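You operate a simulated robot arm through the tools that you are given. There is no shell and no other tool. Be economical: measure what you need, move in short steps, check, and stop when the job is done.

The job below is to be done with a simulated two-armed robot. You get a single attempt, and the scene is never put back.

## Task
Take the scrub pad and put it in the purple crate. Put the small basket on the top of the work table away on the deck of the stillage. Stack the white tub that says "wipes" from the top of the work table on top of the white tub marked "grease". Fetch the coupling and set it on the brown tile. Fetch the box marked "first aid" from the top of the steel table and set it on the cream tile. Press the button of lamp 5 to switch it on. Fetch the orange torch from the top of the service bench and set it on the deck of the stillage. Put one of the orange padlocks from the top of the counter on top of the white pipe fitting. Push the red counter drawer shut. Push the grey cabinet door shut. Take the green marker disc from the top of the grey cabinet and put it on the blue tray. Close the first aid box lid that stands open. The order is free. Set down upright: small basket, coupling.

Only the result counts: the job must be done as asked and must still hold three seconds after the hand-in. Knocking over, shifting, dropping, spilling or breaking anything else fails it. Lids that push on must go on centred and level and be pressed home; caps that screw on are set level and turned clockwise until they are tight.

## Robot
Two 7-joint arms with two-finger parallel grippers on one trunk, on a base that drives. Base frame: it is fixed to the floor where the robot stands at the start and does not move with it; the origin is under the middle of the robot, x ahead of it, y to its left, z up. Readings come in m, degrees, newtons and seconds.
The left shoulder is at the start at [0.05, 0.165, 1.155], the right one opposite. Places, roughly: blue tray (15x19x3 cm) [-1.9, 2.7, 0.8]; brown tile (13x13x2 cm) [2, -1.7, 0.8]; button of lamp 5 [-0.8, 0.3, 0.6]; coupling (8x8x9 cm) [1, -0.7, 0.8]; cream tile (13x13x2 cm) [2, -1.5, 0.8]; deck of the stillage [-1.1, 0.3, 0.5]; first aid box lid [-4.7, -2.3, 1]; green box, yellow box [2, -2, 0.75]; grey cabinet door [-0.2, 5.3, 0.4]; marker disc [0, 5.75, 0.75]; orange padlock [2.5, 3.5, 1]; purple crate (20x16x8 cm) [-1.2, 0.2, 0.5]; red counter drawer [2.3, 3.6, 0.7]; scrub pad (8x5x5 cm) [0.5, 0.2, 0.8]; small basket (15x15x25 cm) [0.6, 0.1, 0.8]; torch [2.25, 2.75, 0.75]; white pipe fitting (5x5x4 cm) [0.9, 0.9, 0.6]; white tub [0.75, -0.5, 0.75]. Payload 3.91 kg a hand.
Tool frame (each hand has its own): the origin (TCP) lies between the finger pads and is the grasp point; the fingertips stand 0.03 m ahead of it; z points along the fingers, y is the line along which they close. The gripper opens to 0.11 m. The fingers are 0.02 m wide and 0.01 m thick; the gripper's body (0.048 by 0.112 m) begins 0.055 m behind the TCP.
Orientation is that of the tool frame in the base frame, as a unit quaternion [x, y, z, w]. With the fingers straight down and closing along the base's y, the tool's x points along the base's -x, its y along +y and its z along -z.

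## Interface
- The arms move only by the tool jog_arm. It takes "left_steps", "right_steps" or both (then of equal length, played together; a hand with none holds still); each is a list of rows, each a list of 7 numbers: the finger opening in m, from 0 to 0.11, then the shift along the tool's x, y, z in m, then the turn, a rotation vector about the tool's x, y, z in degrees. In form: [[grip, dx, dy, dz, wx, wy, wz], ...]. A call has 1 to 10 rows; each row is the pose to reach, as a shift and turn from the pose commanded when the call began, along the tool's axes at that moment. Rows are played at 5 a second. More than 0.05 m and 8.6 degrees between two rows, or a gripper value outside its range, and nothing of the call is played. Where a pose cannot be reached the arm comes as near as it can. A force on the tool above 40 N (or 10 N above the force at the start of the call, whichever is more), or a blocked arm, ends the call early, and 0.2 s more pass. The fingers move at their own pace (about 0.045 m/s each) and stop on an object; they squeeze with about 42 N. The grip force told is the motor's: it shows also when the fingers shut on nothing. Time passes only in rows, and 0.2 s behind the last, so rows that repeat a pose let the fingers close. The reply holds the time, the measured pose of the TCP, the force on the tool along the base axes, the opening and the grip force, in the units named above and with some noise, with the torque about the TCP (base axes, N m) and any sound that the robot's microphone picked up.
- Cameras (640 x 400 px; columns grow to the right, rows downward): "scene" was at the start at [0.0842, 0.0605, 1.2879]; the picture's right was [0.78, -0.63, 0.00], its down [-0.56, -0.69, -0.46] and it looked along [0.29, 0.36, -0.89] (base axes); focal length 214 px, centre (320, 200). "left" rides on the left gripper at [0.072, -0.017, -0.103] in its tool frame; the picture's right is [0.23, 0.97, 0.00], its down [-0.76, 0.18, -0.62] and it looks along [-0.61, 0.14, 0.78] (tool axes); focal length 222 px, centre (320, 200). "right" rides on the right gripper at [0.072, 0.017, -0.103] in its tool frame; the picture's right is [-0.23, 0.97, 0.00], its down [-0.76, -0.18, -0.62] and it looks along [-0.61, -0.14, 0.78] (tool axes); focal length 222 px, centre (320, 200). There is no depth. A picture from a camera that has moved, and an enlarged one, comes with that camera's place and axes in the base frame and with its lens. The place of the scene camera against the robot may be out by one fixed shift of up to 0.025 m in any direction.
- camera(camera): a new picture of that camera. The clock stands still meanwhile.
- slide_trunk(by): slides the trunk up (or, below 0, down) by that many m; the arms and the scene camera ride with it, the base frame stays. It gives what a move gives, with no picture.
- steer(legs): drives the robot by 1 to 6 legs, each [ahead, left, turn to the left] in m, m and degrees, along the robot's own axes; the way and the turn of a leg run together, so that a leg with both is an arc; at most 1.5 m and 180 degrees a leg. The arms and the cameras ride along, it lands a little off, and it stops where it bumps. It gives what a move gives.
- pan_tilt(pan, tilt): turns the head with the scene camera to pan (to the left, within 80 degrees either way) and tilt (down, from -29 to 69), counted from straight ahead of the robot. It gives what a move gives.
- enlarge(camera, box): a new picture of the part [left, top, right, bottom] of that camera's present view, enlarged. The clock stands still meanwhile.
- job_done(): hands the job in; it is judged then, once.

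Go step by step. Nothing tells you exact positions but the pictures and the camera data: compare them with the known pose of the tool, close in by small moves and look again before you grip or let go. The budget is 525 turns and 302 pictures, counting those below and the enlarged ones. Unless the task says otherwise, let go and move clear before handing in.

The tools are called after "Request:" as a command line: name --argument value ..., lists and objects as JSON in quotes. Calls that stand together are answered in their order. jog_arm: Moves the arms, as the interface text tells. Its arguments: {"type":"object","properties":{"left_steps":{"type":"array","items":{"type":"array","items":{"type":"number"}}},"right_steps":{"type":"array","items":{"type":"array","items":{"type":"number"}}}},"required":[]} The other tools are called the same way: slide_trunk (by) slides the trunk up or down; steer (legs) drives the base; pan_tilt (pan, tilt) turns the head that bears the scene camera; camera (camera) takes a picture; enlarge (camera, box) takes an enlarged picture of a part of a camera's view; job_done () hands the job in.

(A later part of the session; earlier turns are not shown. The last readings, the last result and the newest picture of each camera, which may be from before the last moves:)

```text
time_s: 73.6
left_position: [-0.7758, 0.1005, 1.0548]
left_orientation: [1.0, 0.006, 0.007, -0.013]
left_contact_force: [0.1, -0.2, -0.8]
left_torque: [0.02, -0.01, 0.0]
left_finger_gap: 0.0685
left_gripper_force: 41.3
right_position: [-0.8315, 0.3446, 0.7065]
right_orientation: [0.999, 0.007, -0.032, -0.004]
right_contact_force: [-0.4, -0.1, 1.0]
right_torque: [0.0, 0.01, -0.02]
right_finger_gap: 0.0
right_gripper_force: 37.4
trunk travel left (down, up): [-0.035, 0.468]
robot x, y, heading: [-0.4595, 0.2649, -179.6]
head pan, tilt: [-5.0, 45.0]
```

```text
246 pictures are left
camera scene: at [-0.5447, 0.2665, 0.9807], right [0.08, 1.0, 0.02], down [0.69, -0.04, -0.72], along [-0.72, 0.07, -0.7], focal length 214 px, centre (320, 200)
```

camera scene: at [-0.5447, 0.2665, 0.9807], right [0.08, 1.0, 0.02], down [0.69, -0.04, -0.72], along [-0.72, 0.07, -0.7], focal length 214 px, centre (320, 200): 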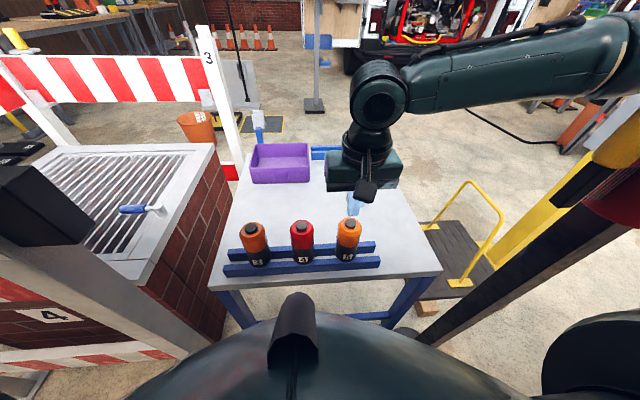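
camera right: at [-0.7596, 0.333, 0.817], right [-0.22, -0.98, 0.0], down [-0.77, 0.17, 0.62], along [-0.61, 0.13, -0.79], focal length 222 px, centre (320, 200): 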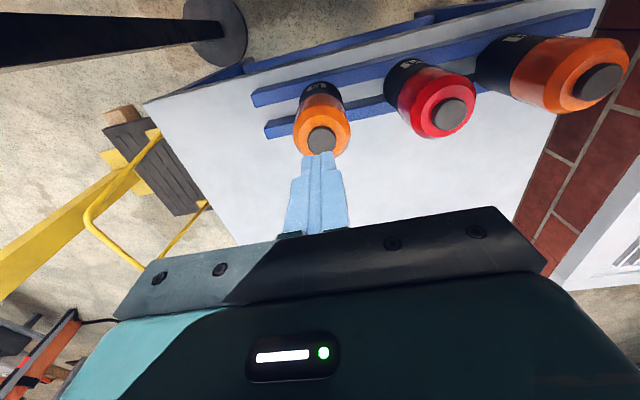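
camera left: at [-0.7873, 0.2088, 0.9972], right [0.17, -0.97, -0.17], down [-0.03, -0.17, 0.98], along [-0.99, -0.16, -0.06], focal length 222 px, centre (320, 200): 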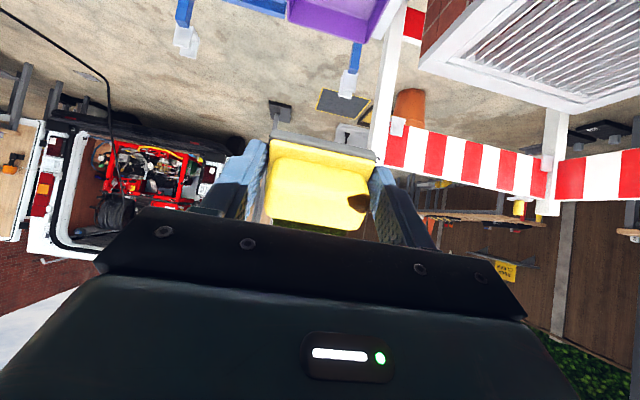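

Request:
slide_trunk --by 0.3

Request:
pan_tilt --pan -30 --tilt 40

Request:
camera --camera "scene"

```text
time_s: 76.6
left_position: [-0.7878, 0.1171, 1.3445]
left_orientation: [1.0, 0.008, 0.015, -0.002]
left_contact_force: [0.2, 0.1, -0.4]
left_torque: [-0.01, 0.01, -0.02]
left_finger_gap: 0.0688
left_gripper_force: 41.5
right_position: [-0.8288, 0.3555, 0.9704]
right_orientation: [1.0, 0.004, 0.005, 0.005]
right_contact_force: [-0.2, -0.2, 0.4]
right_torque: [0.01, 0.02, -0.02]
right_finger_gap: 0.0
right_gripper_force: 38.0
trunk travel left (down, up): [-0.335, 0.168]
robot x, y, heading: [-0.4611, 0.264, -179.3]
head pan, tilt: [-5.0, 45.0]
```

```text
time_s: 77.5
left_position: [-0.7884, 0.1155, 1.3448]
left_orientation: [1.0, 0.008, 0.015, -0.001]
left_contact_force: [0.5, 0.3, -0.6]
left_torque: [0.01, -0.06, -0.01]
left_finger_gap: 0.0688
left_gripper_force: 41.7
right_position: [-0.8291, 0.3543, 0.9693]
right_orientation: [1.0, 0.003, 0.005, 0.006]
right_contact_force: [-0.5, 0.8, 0.0]
right_torque: [-0.01, -0.01, 0.01]
right_finger_gap: 0.0
right_gripper_force: 37.5
trunk travel left (down, up): [-0.335, 0.168]
robot x, y, heading: [-0.4593, 0.2637, -179.6]
head pan, tilt: [-30.0, 40.0]
```

```text
245 pictures are left
camera scene: at [-0.5478, 0.3159, 1.2781], right [0.49, 0.87, 0.0], down [0.56, -0.32, -0.77], along [-0.67, 0.38, -0.64], focal length 214 px, centre (320, 200)
```

scene: 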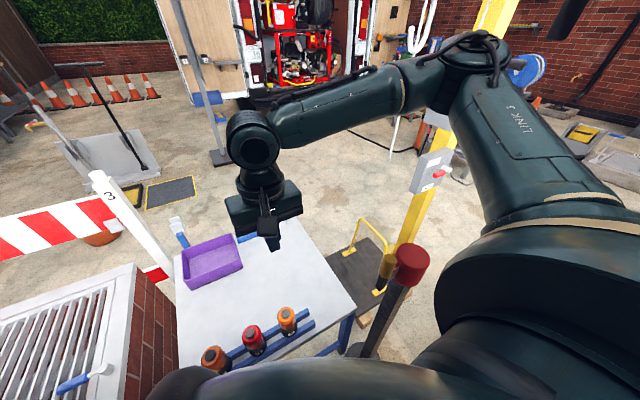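

Request:
jog_arm --right_steps '[[0, -0.004, 0.008, 0.04, 0, 0, 0], [0, -0.004, 0.008, 0.08, 0, 0, 0], [0, -0.004, 0.008, 0.12, 0, 0, 0], [0, -0.004, 0.008, 0.16, 0, 0, 0], [0, -0.004, 0.008, 0.2, 0, 0, 0], [0, -0.004, 0.008, 0.24, 0, 0, 0], [0, -0.004, 0.008, 0.265, 0, 0, 0]]'

Request:
enlarge --camera "right" --box '[240, 60, 400, 180]'

```text
time_s: 79.1
left_position: [-0.7884, 0.1164, 1.3445]
left_orientation: [1.0, 0.008, 0.016, -0.001]
left_contact_force: [0.6, 0.2, 0.0]
left_torque: [-0.03, -0.06, -0.03]
left_finger_gap: 0.0688
left_gripper_force: 42.8
right_position: [-0.8097, 0.4311, 0.8111]
right_orientation: [1.0, 0.004, 0.005, 0.007]
right_contact_force: [-0.6, 0.1, -0.4]
right_torque: [0.01, -0.03, 0.01]
right_finger_gap: 0.0003
right_gripper_force: 37.9
right hand out of reach, approached as far as the arm can: row 1, 2, 3, 4, 5, 6, 7
trunk travel left (down, up): [-0.335, 0.168]
robot x, y, heading: [-0.4628, 0.2625, -179.6]
head pan, tilt: [-30.0, 40.0]
```

```text
3.33 times, centred on (320, 120) of right
camera zoom: at [-0.7358, 0.4175, 0.917], right [-0.22, -0.98, 0.01], down [-0.77, 0.18, 0.61], along [-0.6, 0.13, -0.79], focal length 740 px, centre (320, 467)
```

zoom: 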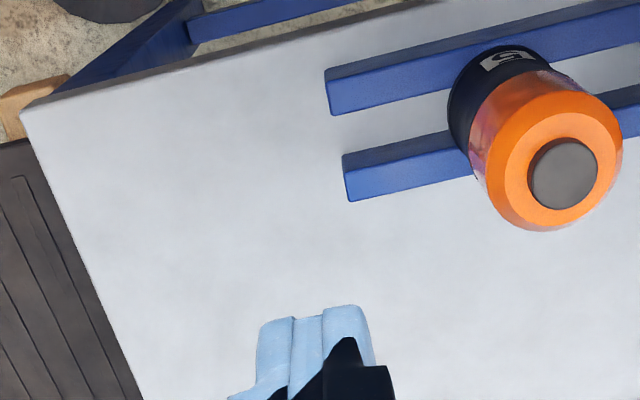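

Request:
steer --legs '[[0, 0, 12]]'

Request:
camera --camera "right"

```text
time_s: 80.2
left_position: [-0.7498, 0.0511, 1.3438]
left_orientation: [0.993, 0.113, 0.014, -0.004]
left_contact_force: [0.9, -0.3, -0.3]
left_torque: [0.03, -0.01, -0.01]
left_finger_gap: 0.0688
left_gripper_force: 42.0
right_position: [-0.8345, 0.3552, 0.8123]
right_orientation: [0.994, 0.107, 0.005, 0.006]
right_contact_force: [1.0, 0.6, -0.7]
right_torque: [-0.01, 0.03, 0.03]
right_finger_gap: 0.0001
right_gripper_force: 37.9
trunk travel left (down, up): [-0.335, 0.168]
robot x, y, heading: [-0.4621, 0.2637, -167.1]
head pan, tilt: [-30.0, 40.0]
```

```text
243 pictures are left
camera right: at [-0.7618, 0.3561, 0.9172], right [-0.01, -1.0, 0.01], down [-0.79, 0.02, 0.61], along [-0.61, 0.0, -0.79], focal length 222 px, centre (320, 200)
```

right: 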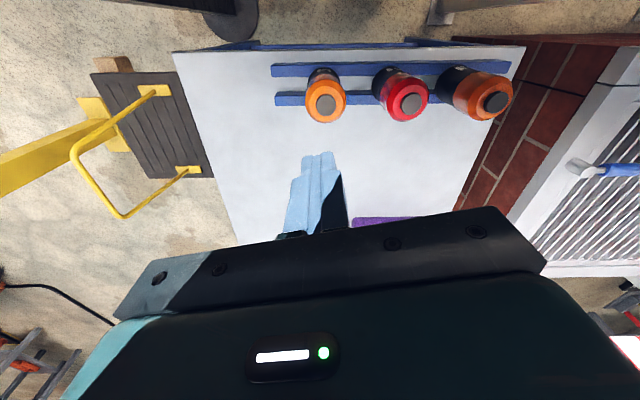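

Request:
jog_arm --right_steps '[[0, 0, 0.006, 0.04, 0, 0, 0], [0, 0, 0.006, 0.08, 0, 0, 0], [0, 0, 0.006, 0.115, 0, 0, 0]]'

Request:
enlarge --camera "right" --box '[240, 60, 400, 180]'

```text
time_s: 81.0
left_position: [-0.7496, 0.0526, 1.3446]
left_orientation: [0.994, 0.112, 0.015, -0.003]
left_contact_force: [-1.1, 1.1, -0.2]
left_torque: [-0.04, -0.02, -0.01]
left_finger_gap: 0.0689
left_gripper_force: 41.9
right_position: [-0.8329, 0.3994, 0.7735]
right_orientation: [0.994, 0.108, 0.006, 0.007]
right_contact_force: [-0.8, -0.4, -0.3]
right_torque: [0.0, -0.02, 0.03]
right_finger_gap: 0.0
right_gripper_force: 37.8
right hand out of reach, approached as far as the arm can: row 1, 2, 3
trunk travel left (down, up): [-0.335, 0.168]
robot x, y, heading: [-0.4577, 0.2626, -167.4]
head pan, tilt: [-30.0, 40.0]
```

```text
3.33 times, centred on (320, 120) of right
camera zoom: at [-0.7598, 0.3997, 0.878], right [-0.01, -1.0, 0.01], down [-0.79, 0.02, 0.61], along [-0.61, 0.0, -0.79], focal length 740 px, centre (320, 467)
```

zoom: 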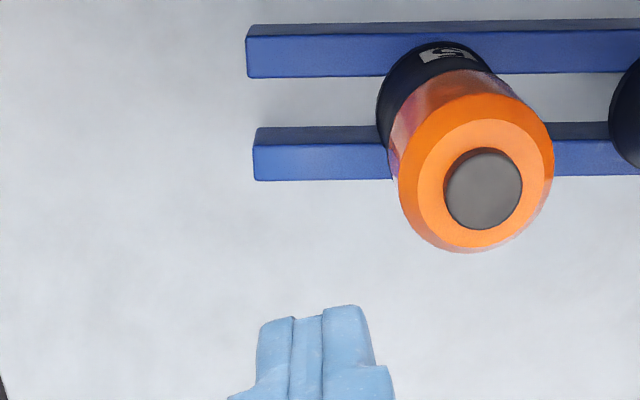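

Request:
jog_arm --right_steps '[[0, 0, 0, 0.02, 0, 0, 0], [0, 0, 0, 0.04, 0, 0, 0], [0, 0, 0, 0.06, 0, 0, 0], [0, 0, 0, 0.08, 0, 0, 0]]'

Request:
pan_tilt --pan -25 --tilt 20

Request:
camera --camera "scene"

```text
time_s: 82.0
left_position: [-0.7489, 0.0511, 1.3438]
left_orientation: [0.994, 0.113, 0.014, -0.004]
left_contact_force: [-0.4, -0.2, -0.7]
left_torque: [0.06, 0.01, 0.02]
left_finger_gap: 0.0687
left_gripper_force: 42.2
right_position: [-0.832, 0.4291, 0.7529]
right_orientation: [0.994, 0.108, 0.006, 0.006]
right_contact_force: [0.4, 1.1, 0.3]
right_torque: [0.03, 0.0, -0.03]
right_finger_gap: 0.0002
right_gripper_force: 38.0
right hand out of reach, approached as far as the arm can: row 1, 2, 3, 4
trunk travel left (down, up): [-0.335, 0.168]
robot x, y, heading: [-0.46, 0.2626, -167.4]
head pan, tilt: [-30.0, 40.0]
```

```text
time_s: 82.9
left_position: [-0.7505, 0.0517, 1.3436]
left_orientation: [0.994, 0.113, 0.014, -0.004]
left_contact_force: [-0.4, 0.1, 0.1]
left_torque: [0.0, 0.0, -0.01]
left_finger_gap: 0.0687
left_gripper_force: 41.8
right_position: [-0.832, 0.4297, 0.752]
right_orientation: [0.994, 0.108, 0.006, 0.006]
right_contact_force: [0.3, -0.1, 0.2]
right_torque: [-0.03, 0.01, 0.02]
right_finger_gap: 0.0001
right_gripper_force: 37.7
trunk travel left (down, up): [-0.335, 0.168]
robot x, y, heading: [-0.4621, 0.2664, -167.4]
head pan, tilt: [-25.0, 20.0]
```

```text
241 pictures are left
camera scene: at [-0.564, 0.2881, 1.3095], right [0.22, 0.98, 0.0], down [0.33, -0.07, -0.94], along [-0.92, 0.2, -0.34], focal length 214 px, centre (320, 200)
```

scene: 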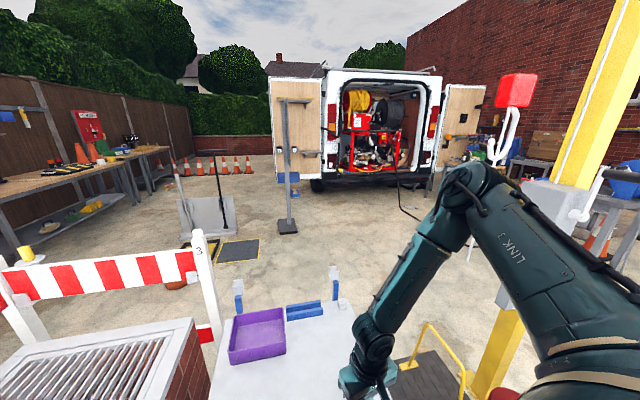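

Request:
jog_arm --right_steps '[[0, 0, 0, -0.04, 0, 0, 0], [0, 0, 0, -0.08, 0, 0, 0], [0, 0, 0, -0.12, 0, 0, 0], [0, 0, 0, -0.16, 0, 0, 0], [0, -0.04, 0.02, -0.2, 0, 0, 0], [0, -0.08, 0.04, -0.2, 0, 0, 0]]'

Request:
steer --legs '[[-0.11, 0.03, 0]]'

Request:
slide_trunk --by -0.16

Request:
camera --camera "right"

```text
refused: row 5 steps farther than a row can; nothing moved
```

```text
time_s: 84.1
left_position: [-0.6329, 0.0469, 1.3449]
left_orientation: [0.994, 0.11, 0.013, -0.004]
left_contact_force: [0.0, -0.2, -0.4]
left_torque: [0.0, 0.03, -0.03]
left_finger_gap: 0.0689
left_gripper_force: 41.7
right_position: [-0.7165, 0.4255, 0.753]
right_orientation: [0.994, 0.107, 0.005, 0.006]
right_contact_force: [0.7, 0.3, -0.3]
right_torque: [-0.02, 0.0, 0.02]
right_finger_gap: 0.0001
right_gripper_force: 38.2
trunk travel left (down, up): [-0.335, 0.168]
robot x, y, heading: [-0.3443, 0.2586, -167.6]
head pan, tilt: [-25.0, 20.0]
```

```text
time_s: 85.9
left_position: [-0.6346, 0.0476, 1.1852]
left_orientation: [0.994, 0.112, 0.014, -0.004]
left_contact_force: [-0.1, -0.4, -0.5]
left_torque: [-0.01, -0.01, 0.01]
left_finger_gap: 0.069
left_gripper_force: 42.1
right_position: [-0.7163, 0.4255, 0.5929]
right_orientation: [0.994, 0.107, 0.006, 0.006]
right_contact_force: [0.2, 0.7, 0.1]
right_torque: [-0.03, 0.03, 0.0]
right_finger_gap: 0.0001
right_gripper_force: 37.8
trunk travel left (down, up): [-0.175, 0.328]
robot x, y, heading: [-0.3442, 0.2581, -167.4]
head pan, tilt: [-25.0, 20.0]
```

```text
240 pictures are left
camera right: at [-0.6426, 0.427, 0.6973], right [-0.01, -1.0, 0.01], down [-0.79, 0.02, 0.61], along [-0.61, 0.0, -0.79], focal length 222 px, centre (320, 200)
```

right: 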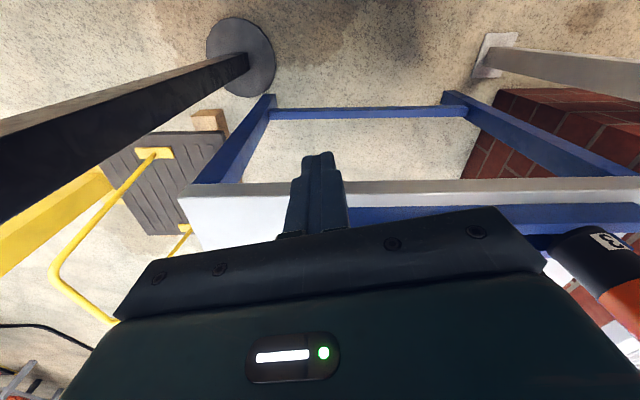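

Request:
jog_arm --right_steps '[[0, 0.01, 0, -0.045, 0, 0, 0], [0, 0.01, 0, -0.09, 0, 0, 0], [0, 0, 0, -0.135, 0, 0, 0], [0, 0, 0, -0.18, 0, 0, 0], [0, -0.02, 0.01, -0.22, 0, 0, 0], [0, -0.05, 0.04, -0.22, 0, 0, 0], [0, -0.08, 0.07, -0.22, 0, 0, 0]]'

Request:
camera --camera "right"

```text
time_s: 87.5
left_position: [-0.6343, 0.0469, 1.1837]
left_orientation: [0.994, 0.112, 0.015, -0.003]
left_contact_force: [0.2, 0.3, 0.4]
left_torque: [-0.05, 0.0, 0.03]
left_finger_gap: 0.0687
left_gripper_force: 41.8
right_position: [-0.7834, 0.3419, 0.8122]
right_orientation: [0.994, 0.106, 0.007, 0.007]
right_contact_force: [0.9, -0.6, -0.6]
right_torque: [0.0, -0.01, 0.01]
right_finger_gap: 0.0001
right_gripper_force: 38.0
trunk travel left (down, up): [-0.175, 0.328]
robot x, y, heading: [-0.3425, 0.2584, -167.6]
head pan, tilt: [-25.0, 20.0]
```

```text
239 pictures are left
camera right: at [-0.7101, 0.343, 0.9172], right [-0.01, -1.0, 0.01], down [-0.79, 0.02, 0.61], along [-0.61, 0.0, -0.79], focal length 222 px, centre (320, 200)
```

right: 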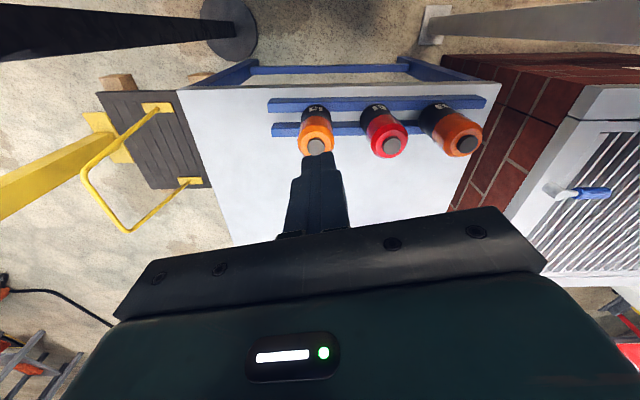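

Request:
jog_arm --right_steps '[[0, -0.024, -0.008, 0.02, 0, 0, 0], [0, -0.046, -0.016, 0.05, 0, 0, 0], [0, -0.046, -0.016, 0.09, 0, 0, 0], [0, -0.046, -0.016, 0.11, 0, 0, 0]]'

Request:
enlarge --camera "right" --box '[240, 60, 400, 180]'

```text
time_s: 88.5
left_position: [-0.6349, 0.0483, 1.1833]
left_orientation: [0.994, 0.111, 0.015, -0.004]
left_contact_force: [0.9, -0.5, 0.2]
left_torque: [0.01, 0.04, 0.03]
left_finger_gap: 0.0688
left_gripper_force: 42.0
right_position: [-0.8316, 0.3475, 0.702]
right_orientation: [0.994, 0.106, 0.006, 0.007]
right_contact_force: [-0.6, -0.1, 0.1]
right_torque: [0.0, 0.02, 0.02]
right_finger_gap: 0.0001
right_gripper_force: 37.6
trunk travel left (down, up): [-0.175, 0.328]
robot x, y, heading: [-0.3437, 0.2598, -167.5]
head pan, tilt: [-25.0, 20.0]
```

```text
3.33 times, centred on (320, 120) of right
camera zoom: at [-0.7575, 0.3491, 0.8061], right [-0.01, -1.0, 0.01], down [-0.79, 0.02, 0.61], along [-0.61, 0.0, -0.79], focal length 740 px, centre (320, 467)
```

zoom: 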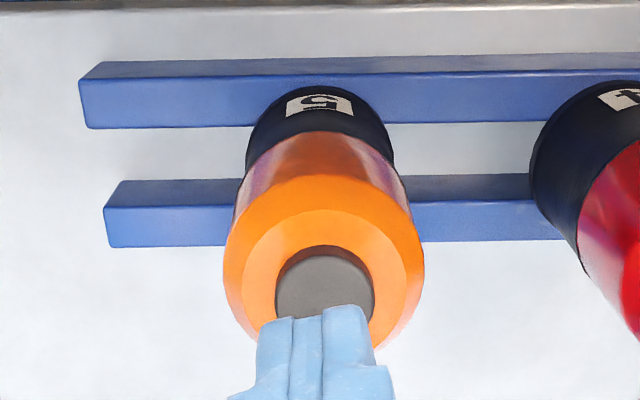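

Request:
jog_arm --right_steps '[[0, 0, 0, 0.008, 0, 0, 0], [0, 0, 0, 0.014, 0, 0, 0], [0, 0, 0, 0.018, 0, 0, 0]]'

Request:
enlarge --camera "right" --box '[240, 60, 400, 180]'

```text
time_s: 89.3
left_position: [-0.6335, 0.0475, 1.1844]
left_orientation: [0.994, 0.112, 0.015, -0.003]
left_contact_force: [0.0, -0.3, -0.3]
left_torque: [-0.02, 0.02, 0.02]
left_finger_gap: 0.0689
left_gripper_force: 41.9
right_position: [-0.8283, 0.3502, 0.6859]
right_orientation: [0.994, 0.107, 0.004, 0.007]
right_contact_force: [-0.2, 0.3, 0.4]
right_torque: [0.01, -0.01, 0.03]
right_finger_gap: 0.0
right_gripper_force: 38.2
right hand out of reach, approached as far as the arm can: row 3
trunk travel left (down, up): [-0.175, 0.328]
robot x, y, heading: [-0.344, 0.258, -167.6]
head pan, tilt: [-25.0, 20.0]
```

```text
3.33 times, centred on (320, 120) of right
camera zoom: at [-0.7542, 0.3512, 0.7901], right [-0.01, -1.0, 0.01], down [-0.79, 0.02, 0.61], along [-0.61, 0.0, -0.79], focal length 740 px, centre (320, 467)
```

zoom: 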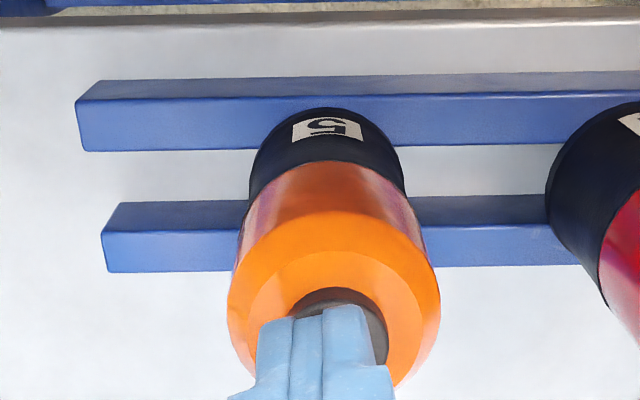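

Request:
slide_trunk --by -0.02

Request:
enlarge --camera "right" --box '[240, 60, 400, 180]'

```text
time_s: 90.0
left_position: [-0.6316, 0.0467, 1.165]
left_orientation: [0.994, 0.111, 0.012, -0.004]
left_contact_force: [0.5, 0.8, -0.7]
left_torque: [0.03, -0.04, 0.0]
left_finger_gap: 0.069
left_gripper_force: 42.3
right_position: [-0.828, 0.3497, 0.6685]
right_orientation: [0.994, 0.108, 0.004, 0.007]
right_contact_force: [4.7, 6.4, 25.0]
right_torque: [0.21, 0.02, -0.01]
right_finger_gap: 0.0001
right_gripper_force: 38.1
trunk travel left (down, up): [-0.155, 0.348]
robot x, y, heading: [-0.342, 0.2599, -167.4]
head pan, tilt: [-25.0, 20.0]
heard: click
```

```text
3.33 times, centred on (320, 120) of right
camera zoom: at [-0.7536, 0.3509, 0.773], right [-0.01, -1.0, 0.01], down [-0.79, 0.02, 0.62], along [-0.62, 0.0, -0.79], focal length 740 px, centre (320, 467)
```

zoom: 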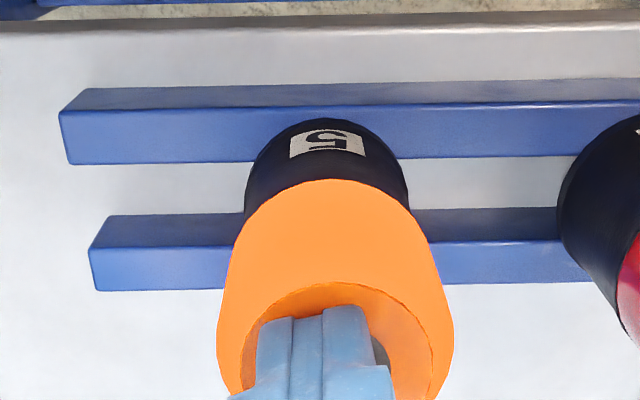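

Click heard and lamp 5 is lit. I'll raise clear.

Request:
slide_trunk --by 0.15

Request:
pan_tilt --pan 0 --tilt 45

Request:
camera --camera "scene"

```text
time_s: 91.8
left_position: [-0.6331, 0.0475, 1.3139]
left_orientation: [0.994, 0.112, 0.015, -0.003]
left_contact_force: [0.3, 0.6, -0.5]
left_torque: [0.02, 0.0, 0.03]
left_finger_gap: 0.069
left_gripper_force: 42.4
right_position: [-0.8269, 0.3498, 0.8161]
right_orientation: [0.994, 0.107, 0.006, 0.005]
right_contact_force: [-0.7, 0.8, 0.4]
right_torque: [0.07, 0.0, -0.01]
right_finger_gap: 0.0
right_gripper_force: 38.2
trunk travel left (down, up): [-0.305, 0.198]
robot x, y, heading: [-0.346, 0.2586, -167.3]
head pan, tilt: [-25.0, 20.0]
```

```text
time_s: 92.6
left_position: [-0.6346, 0.0472, 1.3151]
left_orientation: [0.994, 0.111, 0.016, -0.003]
left_contact_force: [0.1, -0.4, -1.3]
left_torque: [0.02, 0.02, 0.0]
left_finger_gap: 0.0691
left_gripper_force: 42.5
right_position: [-0.8284, 0.3508, 0.8159]
right_orientation: [0.994, 0.107, 0.007, 0.007]
right_contact_force: [1.1, 0.2, 0.4]
right_torque: [-0.02, 0.0, 0.01]
right_finger_gap: 0.0002
right_gripper_force: 37.9
trunk travel left (down, up): [-0.305, 0.198]
robot x, y, heading: [-0.3437, 0.2586, -167.8]
head pan, tilt: [0.0, 45.0]
```

```text
235 pictures are left
camera scene: at [-0.4367, 0.246, 1.2409], right [-0.22, 0.98, 0.0], down [0.69, 0.15, -0.71], along [-0.69, -0.15, -0.71], focal length 214 px, centre (320, 200)
```

scene: 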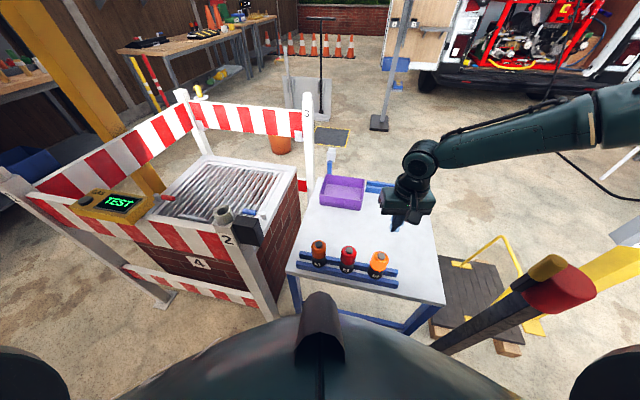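

Request:
jog_arm --right_steps '[[0.02, 0, 0, -0.045, 0, 0, 0], [0.04, 0, 0, -0.09, 0, 0, 0], [0.06, 0, 0, -0.135, 0, 0, 0], [0.08, 0.03, -0.02, -0.17, 0, 0, 0], [0.1, 0.06, -0.05, -0.19, 0, 0, 0], [0.11, 0.1, -0.07, -0.19, 0, 0, 0], [0.11, 0.13, -0.09, -0.19, 0, 0, 0]]'

Request:
steer --legs '[[-0.25, 0, 0], [0, 0, -168]]'

Request:
camera --camera "scene"

```text
refused: row 4 steps farther than a row can; nothing moved
```

```text
time_s: 101.4
left_position: [0.147, 0.5745, 1.3138]
left_orientation: [-0.205, 0.979, -0.004, -0.014]
left_contact_force: [0.1, -0.9, -0.5]
left_torque: [0.01, 0.0, -0.02]
left_finger_gap: 0.0686
left_gripper_force: 42.1
right_position: [0.3947, 0.3137, 0.8158]
right_orientation: [-0.2, 0.98, 0.006, -0.007]
right_contact_force: [-0.2, -0.4, -0.1]
right_torque: [-0.02, 0.04, 0.05]
right_finger_gap: 0.0
right_gripper_force: 38.1
trunk travel left (down, up): [-0.305, 0.198]
robot x, y, heading: [-0.1006, 0.313, 23.5]
head pan, tilt: [0.0, 45.0]
```

```text
234 pictures are left
camera scene: at [0.0173, 0.3677, 1.2409], right [0.4, -0.92, 0.0], down [-0.65, -0.28, -0.71], along [0.65, 0.28, -0.71], focal length 214 px, centre (320, 200)
```

scene: 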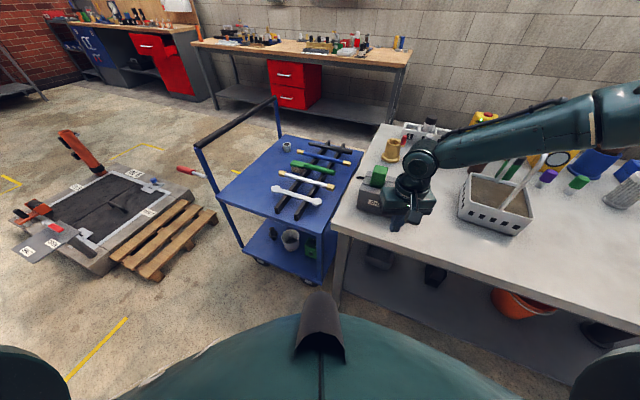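

Request:
jog_arm --right_steps '[[0.02, 0.01, 0, -0.04, 0, 0, 0], [0.05, 0.02, 0, -0.08, 0, 0, 0], [0.08, 0.03, 0, -0.12, 0, 0, 0], [0.11, 0.04, 0, -0.16, 0, 0, 0], [0.11, 0.04, 0, -0.2, 0, 0, 0], [0.11, 0.04, 0, -0.24, 0, 0, 0]]'

```text
time_s: 102.8
left_position: [0.1454, 0.5756, 1.3136]
left_orientation: [-0.206, 0.979, -0.004, -0.013]
left_contact_force: [-1.0, -0.2, -0.7]
left_torque: [0.0, -0.01, 0.02]
left_finger_gap: 0.0688
left_gripper_force: 42.2
right_position: [0.3589, 0.296, 1.0579]
right_orientation: [-0.202, 0.979, 0.005, -0.007]
right_contact_force: [0.3, -0.4, -0.1]
right_torque: [0.01, 0.0, 0.03]
right_finger_gap: 0.1098
right_gripper_force: 0.0
trunk travel left (down, up): [-0.305, 0.198]
robot x, y, heading: [-0.1017, 0.3167, 23.3]
head pan, tilt: [0.0, 45.0]
```

Request:
steer --legs '[[0, 0, -23.3], [0.18, -0.11, 0]]'

Request:
camera --camera "right"

Request:
camera --camera "scene"

```text
time_s: 105.6
left_position: [0.4103, 0.347, 1.3138]
left_orientation: [-0.003, 1.0, -0.001, -0.015]
left_contact_force: [0.6, -0.1, -0.5]
left_torque: [0.01, 0.03, 0.01]
left_finger_gap: 0.0691
left_gripper_force: 42.1
right_position: [0.4957, 0.0061, 1.0574]
right_orientation: [0.0, 1.0, 0.006, -0.005]
right_contact_force: [-0.6, -0.2, -0.9]
right_torque: [0.01, 0.03, 0.01]
right_finger_gap: 0.1098
right_gripper_force: 0.0
trunk travel left (down, up): [-0.305, 0.198]
robot x, y, heading: [0.0783, 0.2074, 0.2]
head pan, tilt: [0.0, 45.0]
```

```text
233 pictures are left
camera right: at [0.4246, 0.0223, 1.162], right [0.23, 0.97, 0.01], down [0.77, -0.19, 0.61], along [0.6, -0.13, -0.79], focal length 222 px, centre (320, 200)
```

right: 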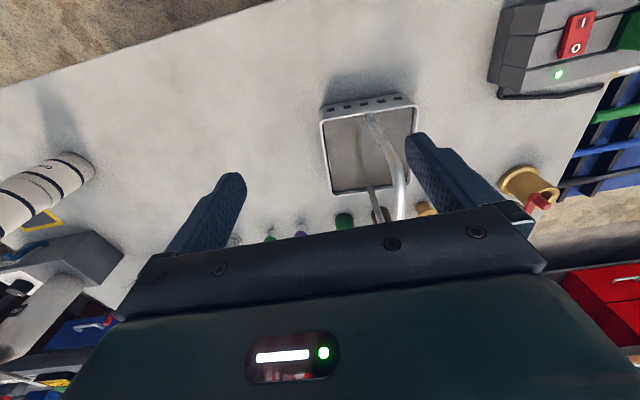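

```text
232 pictures are left
camera scene: at [0.2066, 0.2138, 1.2408], right [0.0, -1.0, 0.0], down [-0.71, 0.0, -0.71], along [0.71, 0.0, -0.71], focal length 214 px, centre (320, 200)
```

scene: 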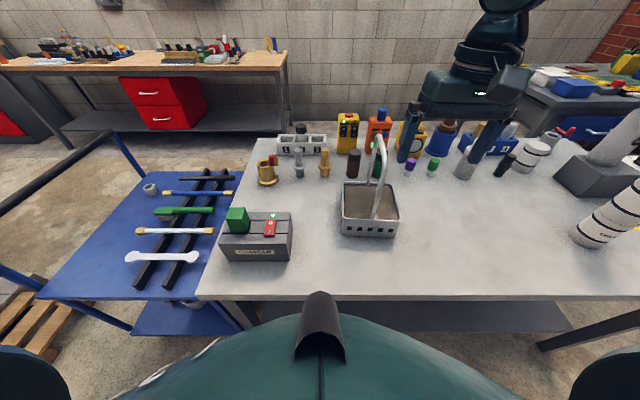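

Request:
jog_arm --right_steps '[[0.11, -0.02, 0.015, -0.02, 0, 0, 0], [0.11, -0.05, 0.03, -0.03, 0, 0, 0], [0.11, -0.08, 0.045, -0.03, 0, 0, 0], [0.11, -0.113, 0.06, -0.03, 0, 0, 0]]'

Request:
camera --camera "right"

Request:
enlarge --camera "scene" --box '[300, 60, 460, 260]'

```text
time_s: 106.6
left_position: [0.4095, 0.3468, 1.314]
left_orientation: [-0.004, 1.0, -0.002, -0.013]
left_contact_force: [-0.4, 0.3, -0.1]
left_torque: [-0.03, 0.0, -0.01]
left_finger_gap: 0.0689
left_gripper_force: 42.1
right_position: [0.5735, 0.038, 1.0797]
right_orientation: [0.002, 1.0, 0.007, -0.004]
right_contact_force: [0.1, 0.0, 0.8]
right_torque: [-0.03, 0.0, 0.01]
right_finger_gap: 0.1102
right_gripper_force: 0.0
right hand out of reach, approached as far as the arm can: row 3, 4
trunk travel left (down, up): [-0.305, 0.198]
robot x, y, heading: [0.0784, 0.2086, 0.1]
head pan, tilt: [0.0, 45.0]
```

```text
231 pictures are left
camera right: at [0.5026, 0.0544, 1.1837], right [0.23, 0.97, 0.01], down [0.77, -0.19, 0.61], along [0.6, -0.13, -0.79], focal length 222 px, centre (320, 200)
```

right: 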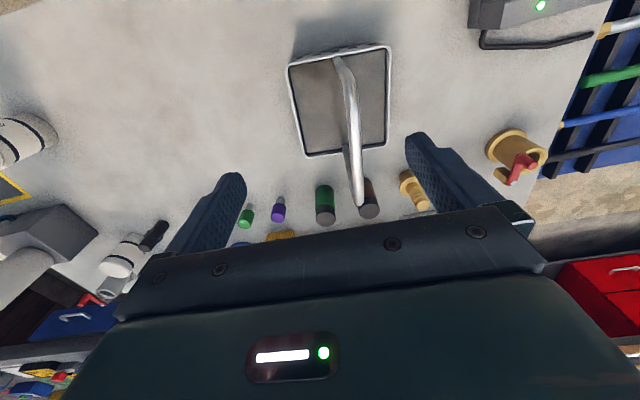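

```text
2.00 times, centred on (380, 160) of scene
camera zoom: at [0.2057, 0.2143, 1.2409], right [0.0, -1.0, 0.0], down [-0.71, 0.0, -0.71], along [0.71, 0.0, -0.71], focal length 429 px, centre (200, 280)
```

zoom: 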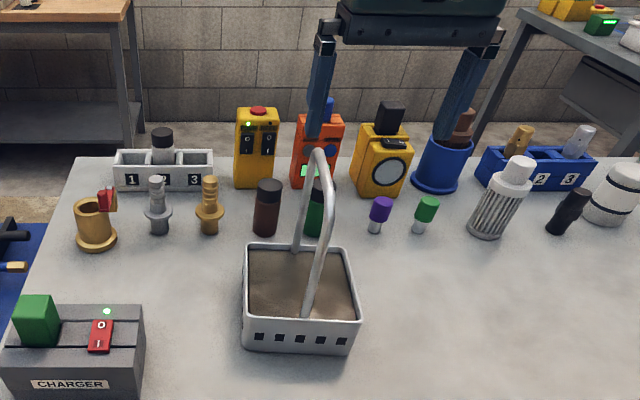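

Request:
steer --legs '[[0.02, 0.11, 0]]'

Request:
jog_arm --right_steps '[[0.11, 0, -0.03, 0, 0, 0, 0], [0.11, 0, -0.06, 0, 0, 0, 0], [0.11, -0.005, -0.085, 0, 0, 0, 0], [0.11, -0.02, -0.085, 0, 0, 0, 0]]'

Request:
camera --camera "right"

```text
time_s: 107.8
left_position: [0.43, 0.4565, 1.3141]
left_orientation: [-0.004, 1.0, -0.002, -0.014]
left_contact_force: [-0.3, -0.5, -0.4]
left_torque: [-0.01, 0.02, 0.03]
left_finger_gap: 0.0684
left_gripper_force: 42.5
right_position: [0.5928, 0.1487, 1.079]
right_orientation: [0.0, 1.0, 0.007, -0.005]
right_contact_force: [0.5, -0.9, -0.6]
right_torque: [-0.02, -0.01, 0.02]
right_finger_gap: 0.1098
right_gripper_force: 0.0
trunk travel left (down, up): [-0.305, 0.198]
robot x, y, heading: [0.1022, 0.3151, -0.2]
head pan, tilt: [0.0, 45.0]
```

```text
time_s: 108.8
left_position: [0.4301, 0.4566, 1.3143]
left_orientation: [-0.004, 1.0, -0.002, -0.015]
left_contact_force: [-0.4, -0.5, -0.3]
left_torque: [0.01, 0.02, 0.02]
left_finger_gap: 0.0687
left_gripper_force: 41.7
right_position: [0.6134, 0.0618, 1.0757]
right_orientation: [0.001, 1.0, 0.007, -0.005]
right_contact_force: [-1.2, 0.1, 0.4]
right_torque: [-0.01, 0.0, 0.03]
right_finger_gap: 0.11
right_gripper_force: 0.1
trunk travel left (down, up): [-0.305, 0.198]
robot x, y, heading: [0.102, 0.3088, -0.1]
head pan, tilt: [0.0, 45.0]
```

```text
229 pictures are left
camera right: at [0.5425, 0.0783, 1.1808], right [0.23, 0.97, 0.01], down [0.77, -0.19, 0.61], along [0.6, -0.13, -0.79], focal length 222 px, centre (320, 200)
```

right: 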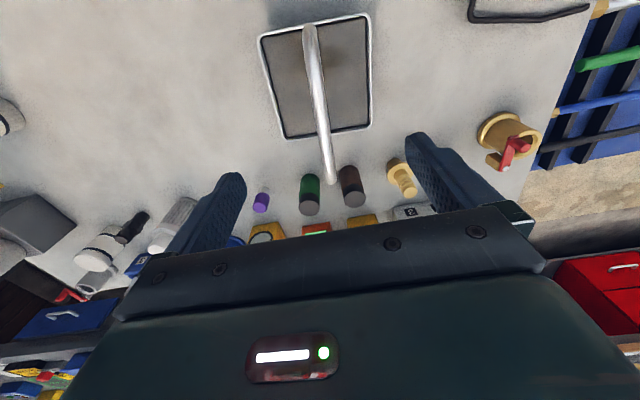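

Request:
jog_arm --right_steps '[[0.11, 0, 0.004, 0.035, 0, 0, 0], [0.11, 0, 0.004, 0.07, 0, 0, 0], [0.11, 0, 0.004, 0.095, 0, 0, 0]]'

Request:
camera --camera "right"

Request:
enlarge --camera "scene" --box '[320, 60, 480, 260]'

```text
time_s: 109.6
left_position: [0.4303, 0.4553, 1.3142]
left_orientation: [-0.004, 1.0, -0.001, -0.016]
left_contact_force: [-0.3, 0.0, 0.2]
left_torque: [0.03, -0.01, 0.01]
left_finger_gap: 0.0688
left_gripper_force: 42.1
right_position: [0.6137, 0.0683, 0.9822]
right_orientation: [0.001, 1.0, 0.008, -0.004]
right_contact_force: [0.5, 1.1, 0.6]
right_torque: [-0.01, -0.03, 0.02]
right_finger_gap: 0.1101
right_gripper_force: 0.1
trunk travel left (down, up): [-0.305, 0.198]
robot x, y, heading: [0.0998, 0.3108, 0.1]
head pan, tilt: [0.0, 45.0]
```

```text
228 pictures are left
camera right: at [0.5427, 0.0838, 1.0861], right [0.23, 0.97, 0.01], down [0.77, -0.19, 0.61], along [0.6, -0.13, -0.79], focal length 222 px, centre (320, 200)
```

right: 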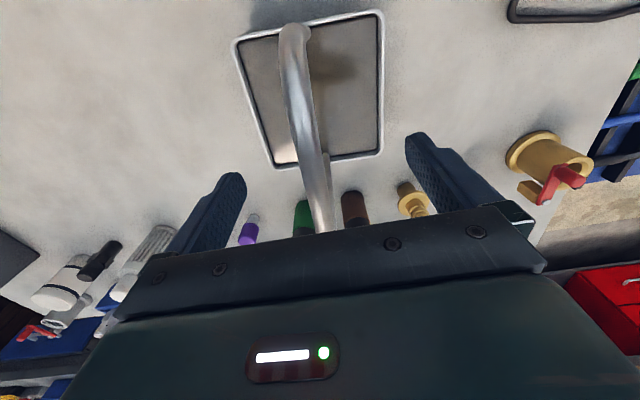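

```text
2.00 times, centred on (400, 160) of scene
camera zoom: at [0.2264, 0.3234, 1.2409], right [0.0, -1.0, 0.0], down [-0.71, 0.0, -0.71], along [0.71, 0.0, -0.71], focal length 429 px, centre (160, 280)
```

zoom: 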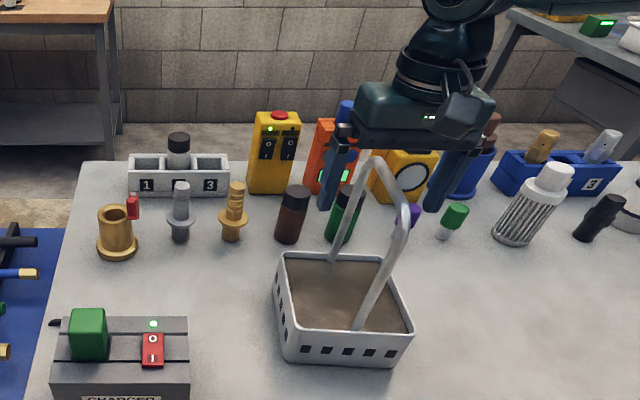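

Request:
jog_arm --right_steps '[[0.08, 0, 0, 0, 0, 0, 0], [0.05, 0, 0, 0, 0, 0, 0], [0.02, 0, 0, 0, 0, 0, 0], [0, 0, 0, 0, 0, 0, 0], [0, 0, 0, 0, 0, 0, 0], [0, 0, 0, 0, 0, 0, 0], [0, 0, 0, 0, 0, 0, 0]]'

Request:
camera --camera "right"

```text
time_s: 111.2
left_position: [0.4299, 0.4552, 1.3147]
left_orientation: [-0.003, 1.0, -0.002, -0.015]
left_contact_force: [-0.5, 0.2, 0.1]
left_torque: [0.02, 0.0, -0.03]
left_finger_gap: 0.0689
left_gripper_force: 42.7
right_position: [0.6128, 0.0661, 0.982]
right_orientation: [0.001, 1.0, 0.008, -0.005]
right_contact_force: [0.6, -0.1, 0.1]
right_torque: [-0.04, 0.16, -0.1]
right_finger_gap: 0.0117
right_gripper_force: 42.4
trunk travel left (down, up): [-0.305, 0.198]
robot x, y, heading: [0.0998, 0.3126, 0.2]
head pan, tilt: [0.0, 45.0]
```

```text
226 pictures are left
camera right: at [0.5425, 0.0839, 1.0867], right [0.23, 0.97, 0.01], down [0.77, -0.19, 0.61], along [0.6, -0.13, -0.79], focal length 222 px, centre (320, 200)
```

right: 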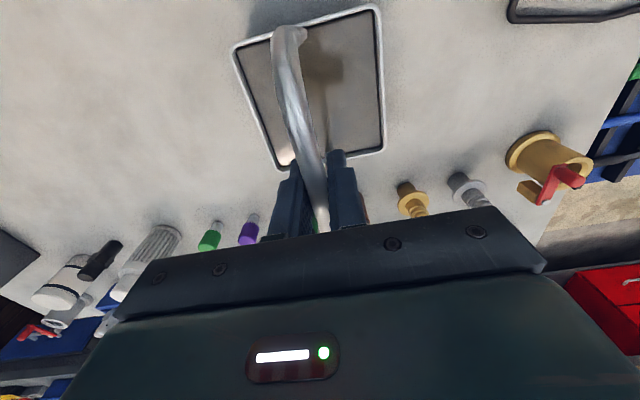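

Request:
slide_trunk --by 0.15

Request:
camera --camera "scene"

```text
time_s: 113.0
left_position: [0.4311, 0.4548, 1.4636]
left_orientation: [-0.004, 1.0, -0.001, -0.015]
left_contact_force: [-1.4, 0.5, -1.0]
left_torque: [-0.01, 0.03, -0.01]
left_finger_gap: 0.0688
left_gripper_force: 42.0
right_position: [0.6139, 0.0676, 1.1311]
right_orientation: [0.001, 1.0, 0.008, -0.005]
right_contact_force: [-0.2, 0.7, -10.8]
right_torque: [0.01, -0.04, 0.01]
right_finger_gap: 0.0114
right_gripper_force: 41.9
trunk travel left (down, up): [-0.455, 0.048]
robot x, y, heading: [0.1012, 0.3089, 0.3]
head pan, tilt: [0.0, 45.0]
```

```text
225 pictures are left
camera scene: at [0.2273, 0.323, 1.3907], right [0.0, -1.0, 0.0], down [-0.71, 0.0, -0.71], along [0.71, 0.0, -0.71], focal length 214 px, centre (320, 200)
```

scene: 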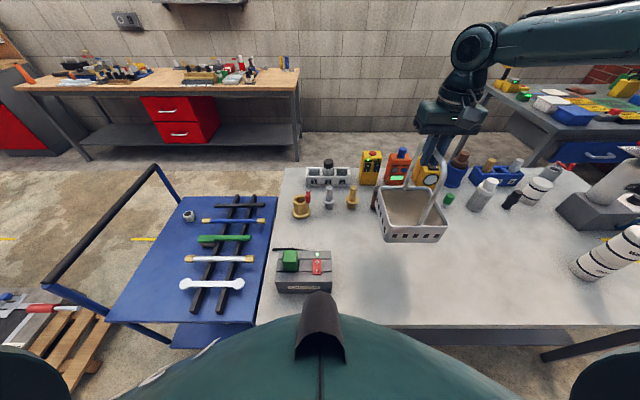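

Request:
steer --legs '[[-0.35, 0, 0], [0, 0, 100]]'

Request:
pan_tilt --pan 15 --tilt 30

Request:
camera --camera "scene"

```text
time_s: 119.4
left_position: [-0.4303, 0.6197, 1.4637]
left_orientation: [0.757, -0.654, 0.012, 0.009]
left_contact_force: [0.5, 0.1, 0.2]
left_torque: [-0.01, 0.01, 0.0]
left_finger_gap: 0.0689
left_gripper_force: 42.2
right_position: [-0.0704, 0.8542, 1.1318]
right_orientation: [0.754, -0.657, -0.001, 0.01]
right_contact_force: [0.1, -1.0, -10.6]
right_torque: [0.02, 0.03, 0.0]
right_finger_gap: 0.0116
right_gripper_force: 41.6
trunk travel left (down, up): [-0.455, 0.048]
robot x, y, heading: [-0.2393, 0.313, 98.1]
head pan, tilt: [0.0, 45.0]
```

```text
time_s: 120.1
left_position: [-0.4286, 0.62, 1.4642]
left_orientation: [0.757, -0.654, 0.012, 0.008]
left_contact_force: [0.0, -0.8, -0.7]
left_torque: [-0.02, 0.01, -0.02]
left_finger_gap: 0.0687
left_gripper_force: 41.8
right_position: [-0.0708, 0.8549, 1.1317]
right_orientation: [0.754, -0.657, -0.002, 0.009]
right_contact_force: [0.2, 0.7, -11.5]
right_torque: [0.02, 0.02, -0.02]
right_finger_gap: 0.0116
right_gripper_force: 42.0
trunk travel left (down, up): [-0.455, 0.048]
robot x, y, heading: [-0.2422, 0.3138, 98.2]
head pan, tilt: [15.0, 30.0]
```

```text
224 pictures are left
camera scene: at [-0.2657, 0.4376, 1.4133], right [0.92, 0.39, 0.0], down [0.2, -0.46, -0.87], along [-0.34, 0.8, -0.5], focal length 214 px, centre (320, 200)
```

scene: 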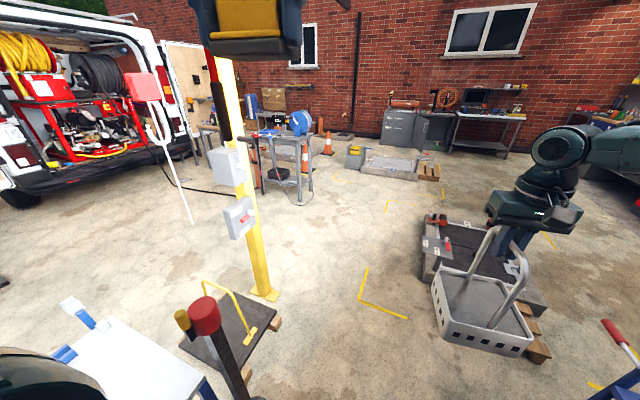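

Request:
steer --legs '[[0, 0, -98.2], [0, 0.7, 0], [-0.3, 0.45, 0], [-0.1, 0.45, 0]]'

Request:
pan_tilt --pan 80 --tilt 30

Request:
camera --camera "scene"

```text
time_s: 133.3
left_position: [-0.2796, 2.0604, 1.4635]
left_orientation: [0.005, 1.0, -0.002, -0.014]
left_contact_force: [0.0, -0.2, -0.3]
left_torque: [-0.03, 0.0, -0.01]
left_finger_gap: 0.0687
left_gripper_force: 41.1
right_position: [-0.1021, 1.6694, 1.1308]
right_orientation: [0.009, 1.0, 0.007, -0.005]
right_contact_force: [-0.4, -0.1, -11.0]
right_torque: [0.04, -0.05, 0.05]
right_finger_gap: 0.0115
right_gripper_force: 42.3
trunk travel left (down, up): [-0.455, 0.048]
robot x, y, heading: [-0.6116, 1.9226, -0.9]
head pan, tilt: [15.0, 30.0]
```

```text
time_s: 134.7
left_position: [-0.2806, 2.0606, 1.4643]
left_orientation: [0.005, 1.0, -0.002, -0.015]
left_contact_force: [-0.2, -1.0, -0.9]
left_torque: [0.0, 0.0, 0.0]
left_finger_gap: 0.0688
left_gripper_force: 42.3
right_position: [-0.1043, 1.6698, 1.13]
right_orientation: [0.01, 1.0, 0.007, -0.006]
right_contact_force: [-1.2, 0.8, -10.1]
right_torque: [0.0, 0.0, -0.02]
right_finger_gap: 0.0115
right_gripper_force: 42.4
trunk travel left (down, up): [-0.455, 0.048]
robot x, y, heading: [-0.6139, 1.921, -0.8]
head pan, tilt: [80.0, 30.0]
```

```text
223 pictures are left
camera scene: at [-0.5497, 2.0222, 1.4134], right [0.98, -0.19, 0.0], down [-0.1, -0.49, -0.87], along [0.16, 0.85, -0.5], focal length 214 px, centre (320, 200)
```

scene: 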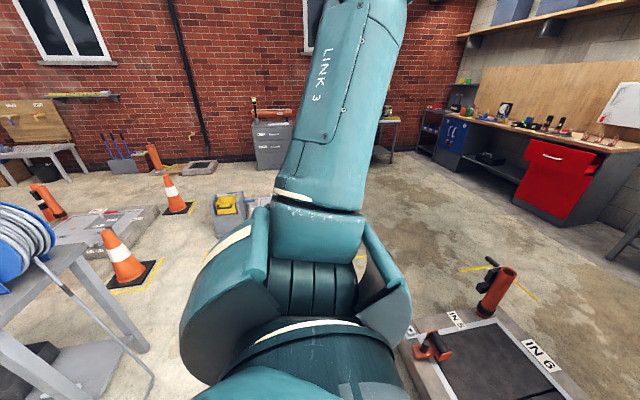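

Request:
steer --legs '[[-1.3, 0.02, 0.8]]'

Request:
pan_tilt --pan -75 --tilt 35

Request:
camera --camera "scene"

```text
time_s: 141.3
left_position: [-1.6108, 2.104, 1.4644]
left_orientation: [0.008, 1.0, -0.002, -0.014]
left_contact_force: [-0.1, 0.2, 0.2]
left_torque: [-0.01, -0.01, 0.01]
left_finger_gap: 0.0689
left_gripper_force: 41.5
right_position: [-1.4363, 1.7127, 1.1307]
right_orientation: [0.013, 1.0, 0.007, -0.005]
right_contact_force: [0.7, -0.3, -10.8]
right_torque: [-0.03, -0.01, 0.02]
right_finger_gap: 0.0114
right_gripper_force: 42.3
trunk travel left (down, up): [-0.455, 0.048]
robot x, y, heading: [-1.9451, 1.9687, -1.1]
head pan, tilt: [80.0, 30.0]
```

```text
time_s: 143.7
left_position: [-1.61, 2.1046, 1.4632]
left_orientation: [0.008, 1.0, -0.001, -0.014]
left_contact_force: [-0.8, -0.5, -0.2]
left_torque: [0.0, 0.02, 0.03]
left_finger_gap: 0.0686
left_gripper_force: 42.0
right_position: [-1.4356, 1.7112, 1.1305]
right_orientation: [0.013, 1.0, 0.008, -0.006]
right_contact_force: [-0.5, -0.4, -11.1]
right_torque: [-0.02, -0.03, -0.03]
right_finger_gap: 0.0115
right_gripper_force: 42.0
trunk travel left (down, up): [-0.455, 0.048]
robot x, y, heading: [-1.947, 1.9724, -1.0]
head pan, tilt: [-75.0, 35.0]
```

```text
222 pictures are left
camera scene: at [-1.8775, 1.8934, 1.4056], right [-0.97, -0.24, 0.0], down [-0.14, 0.56, -0.82], along [0.19, -0.8, -0.57], focal length 214 px, centre (320, 200)
```

scene: 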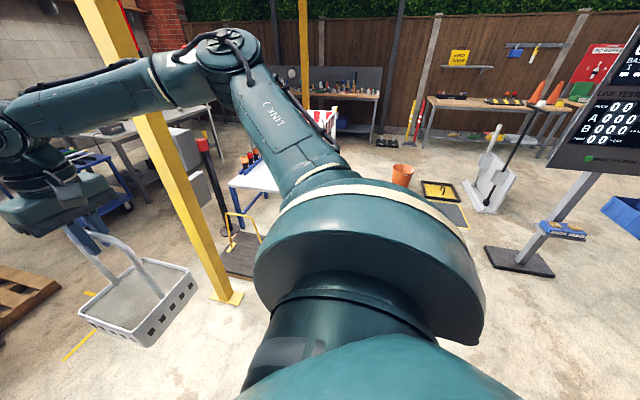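

Request:
steer --legs '[[0, -1.5, 1]]'

Request:
pan_tilt --pan -20 --tilt 45

Request:
camera --camera "scene"

```text
time_s: 151.2
left_position: [-1.6513, 0.5919, 1.4635]
left_orientation: [0.015, 1.0, -0.002, -0.016]
left_contact_force: [-0.9, 0.7, -1.1]
left_torque: [0.03, 0.01, 0.01]
left_finger_gap: 0.0686
left_gripper_force: 41.9
right_position: [-1.4837, 0.1987, 1.1304]
right_orientation: [0.02, 1.0, 0.007, -0.005]
right_contact_force: [0.0, -0.2, -11.6]
right_torque: [0.0, -0.02, 0.0]
right_finger_gap: 0.0117
right_gripper_force: 42.1
trunk travel left (down, up): [-0.455, 0.048]
robot x, y, heading: [-1.9871, 0.4639, -2.1]
head pan, tilt: [-75.0, 35.0]
```

```text
time_s: 152.4
left_position: [-1.6529, 0.5935, 1.4642]
left_orientation: [0.015, 1.0, -0.001, -0.015]
left_contact_force: [-1.0, 0.8, -1.1]
left_torque: [0.01, -0.03, -0.04]
left_finger_gap: 0.0687
left_gripper_force: 42.6
right_position: [-1.4833, 0.1982, 1.1306]
right_orientation: [0.021, 1.0, 0.007, -0.006]
right_contact_force: [0.8, -0.4, -11.1]
right_torque: [-0.02, 0.03, -0.03]
right_finger_gap: 0.0116
right_gripper_force: 41.8
trunk travel left (down, up): [-0.455, 0.048]
robot x, y, heading: [-1.9842, 0.464, -2.1]
head pan, tilt: [-20.0, 45.0]
```

```text
221 pictures are left
camera scene: at [-1.8668, 0.4417, 1.3907], right [-0.38, -0.93, 0.0], down [-0.66, 0.27, -0.71], along [0.65, -0.27, -0.71], focal length 214 px, centre (320, 200)
```

scene: 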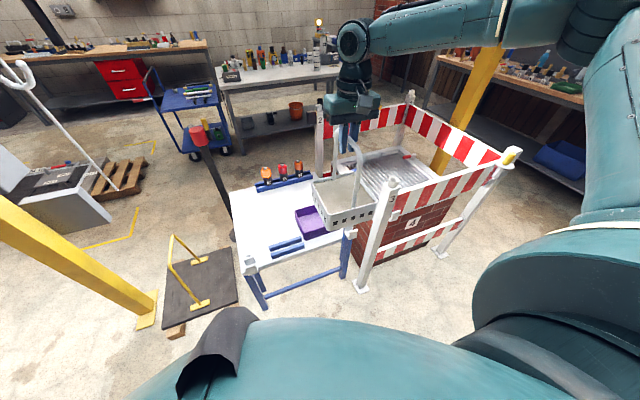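

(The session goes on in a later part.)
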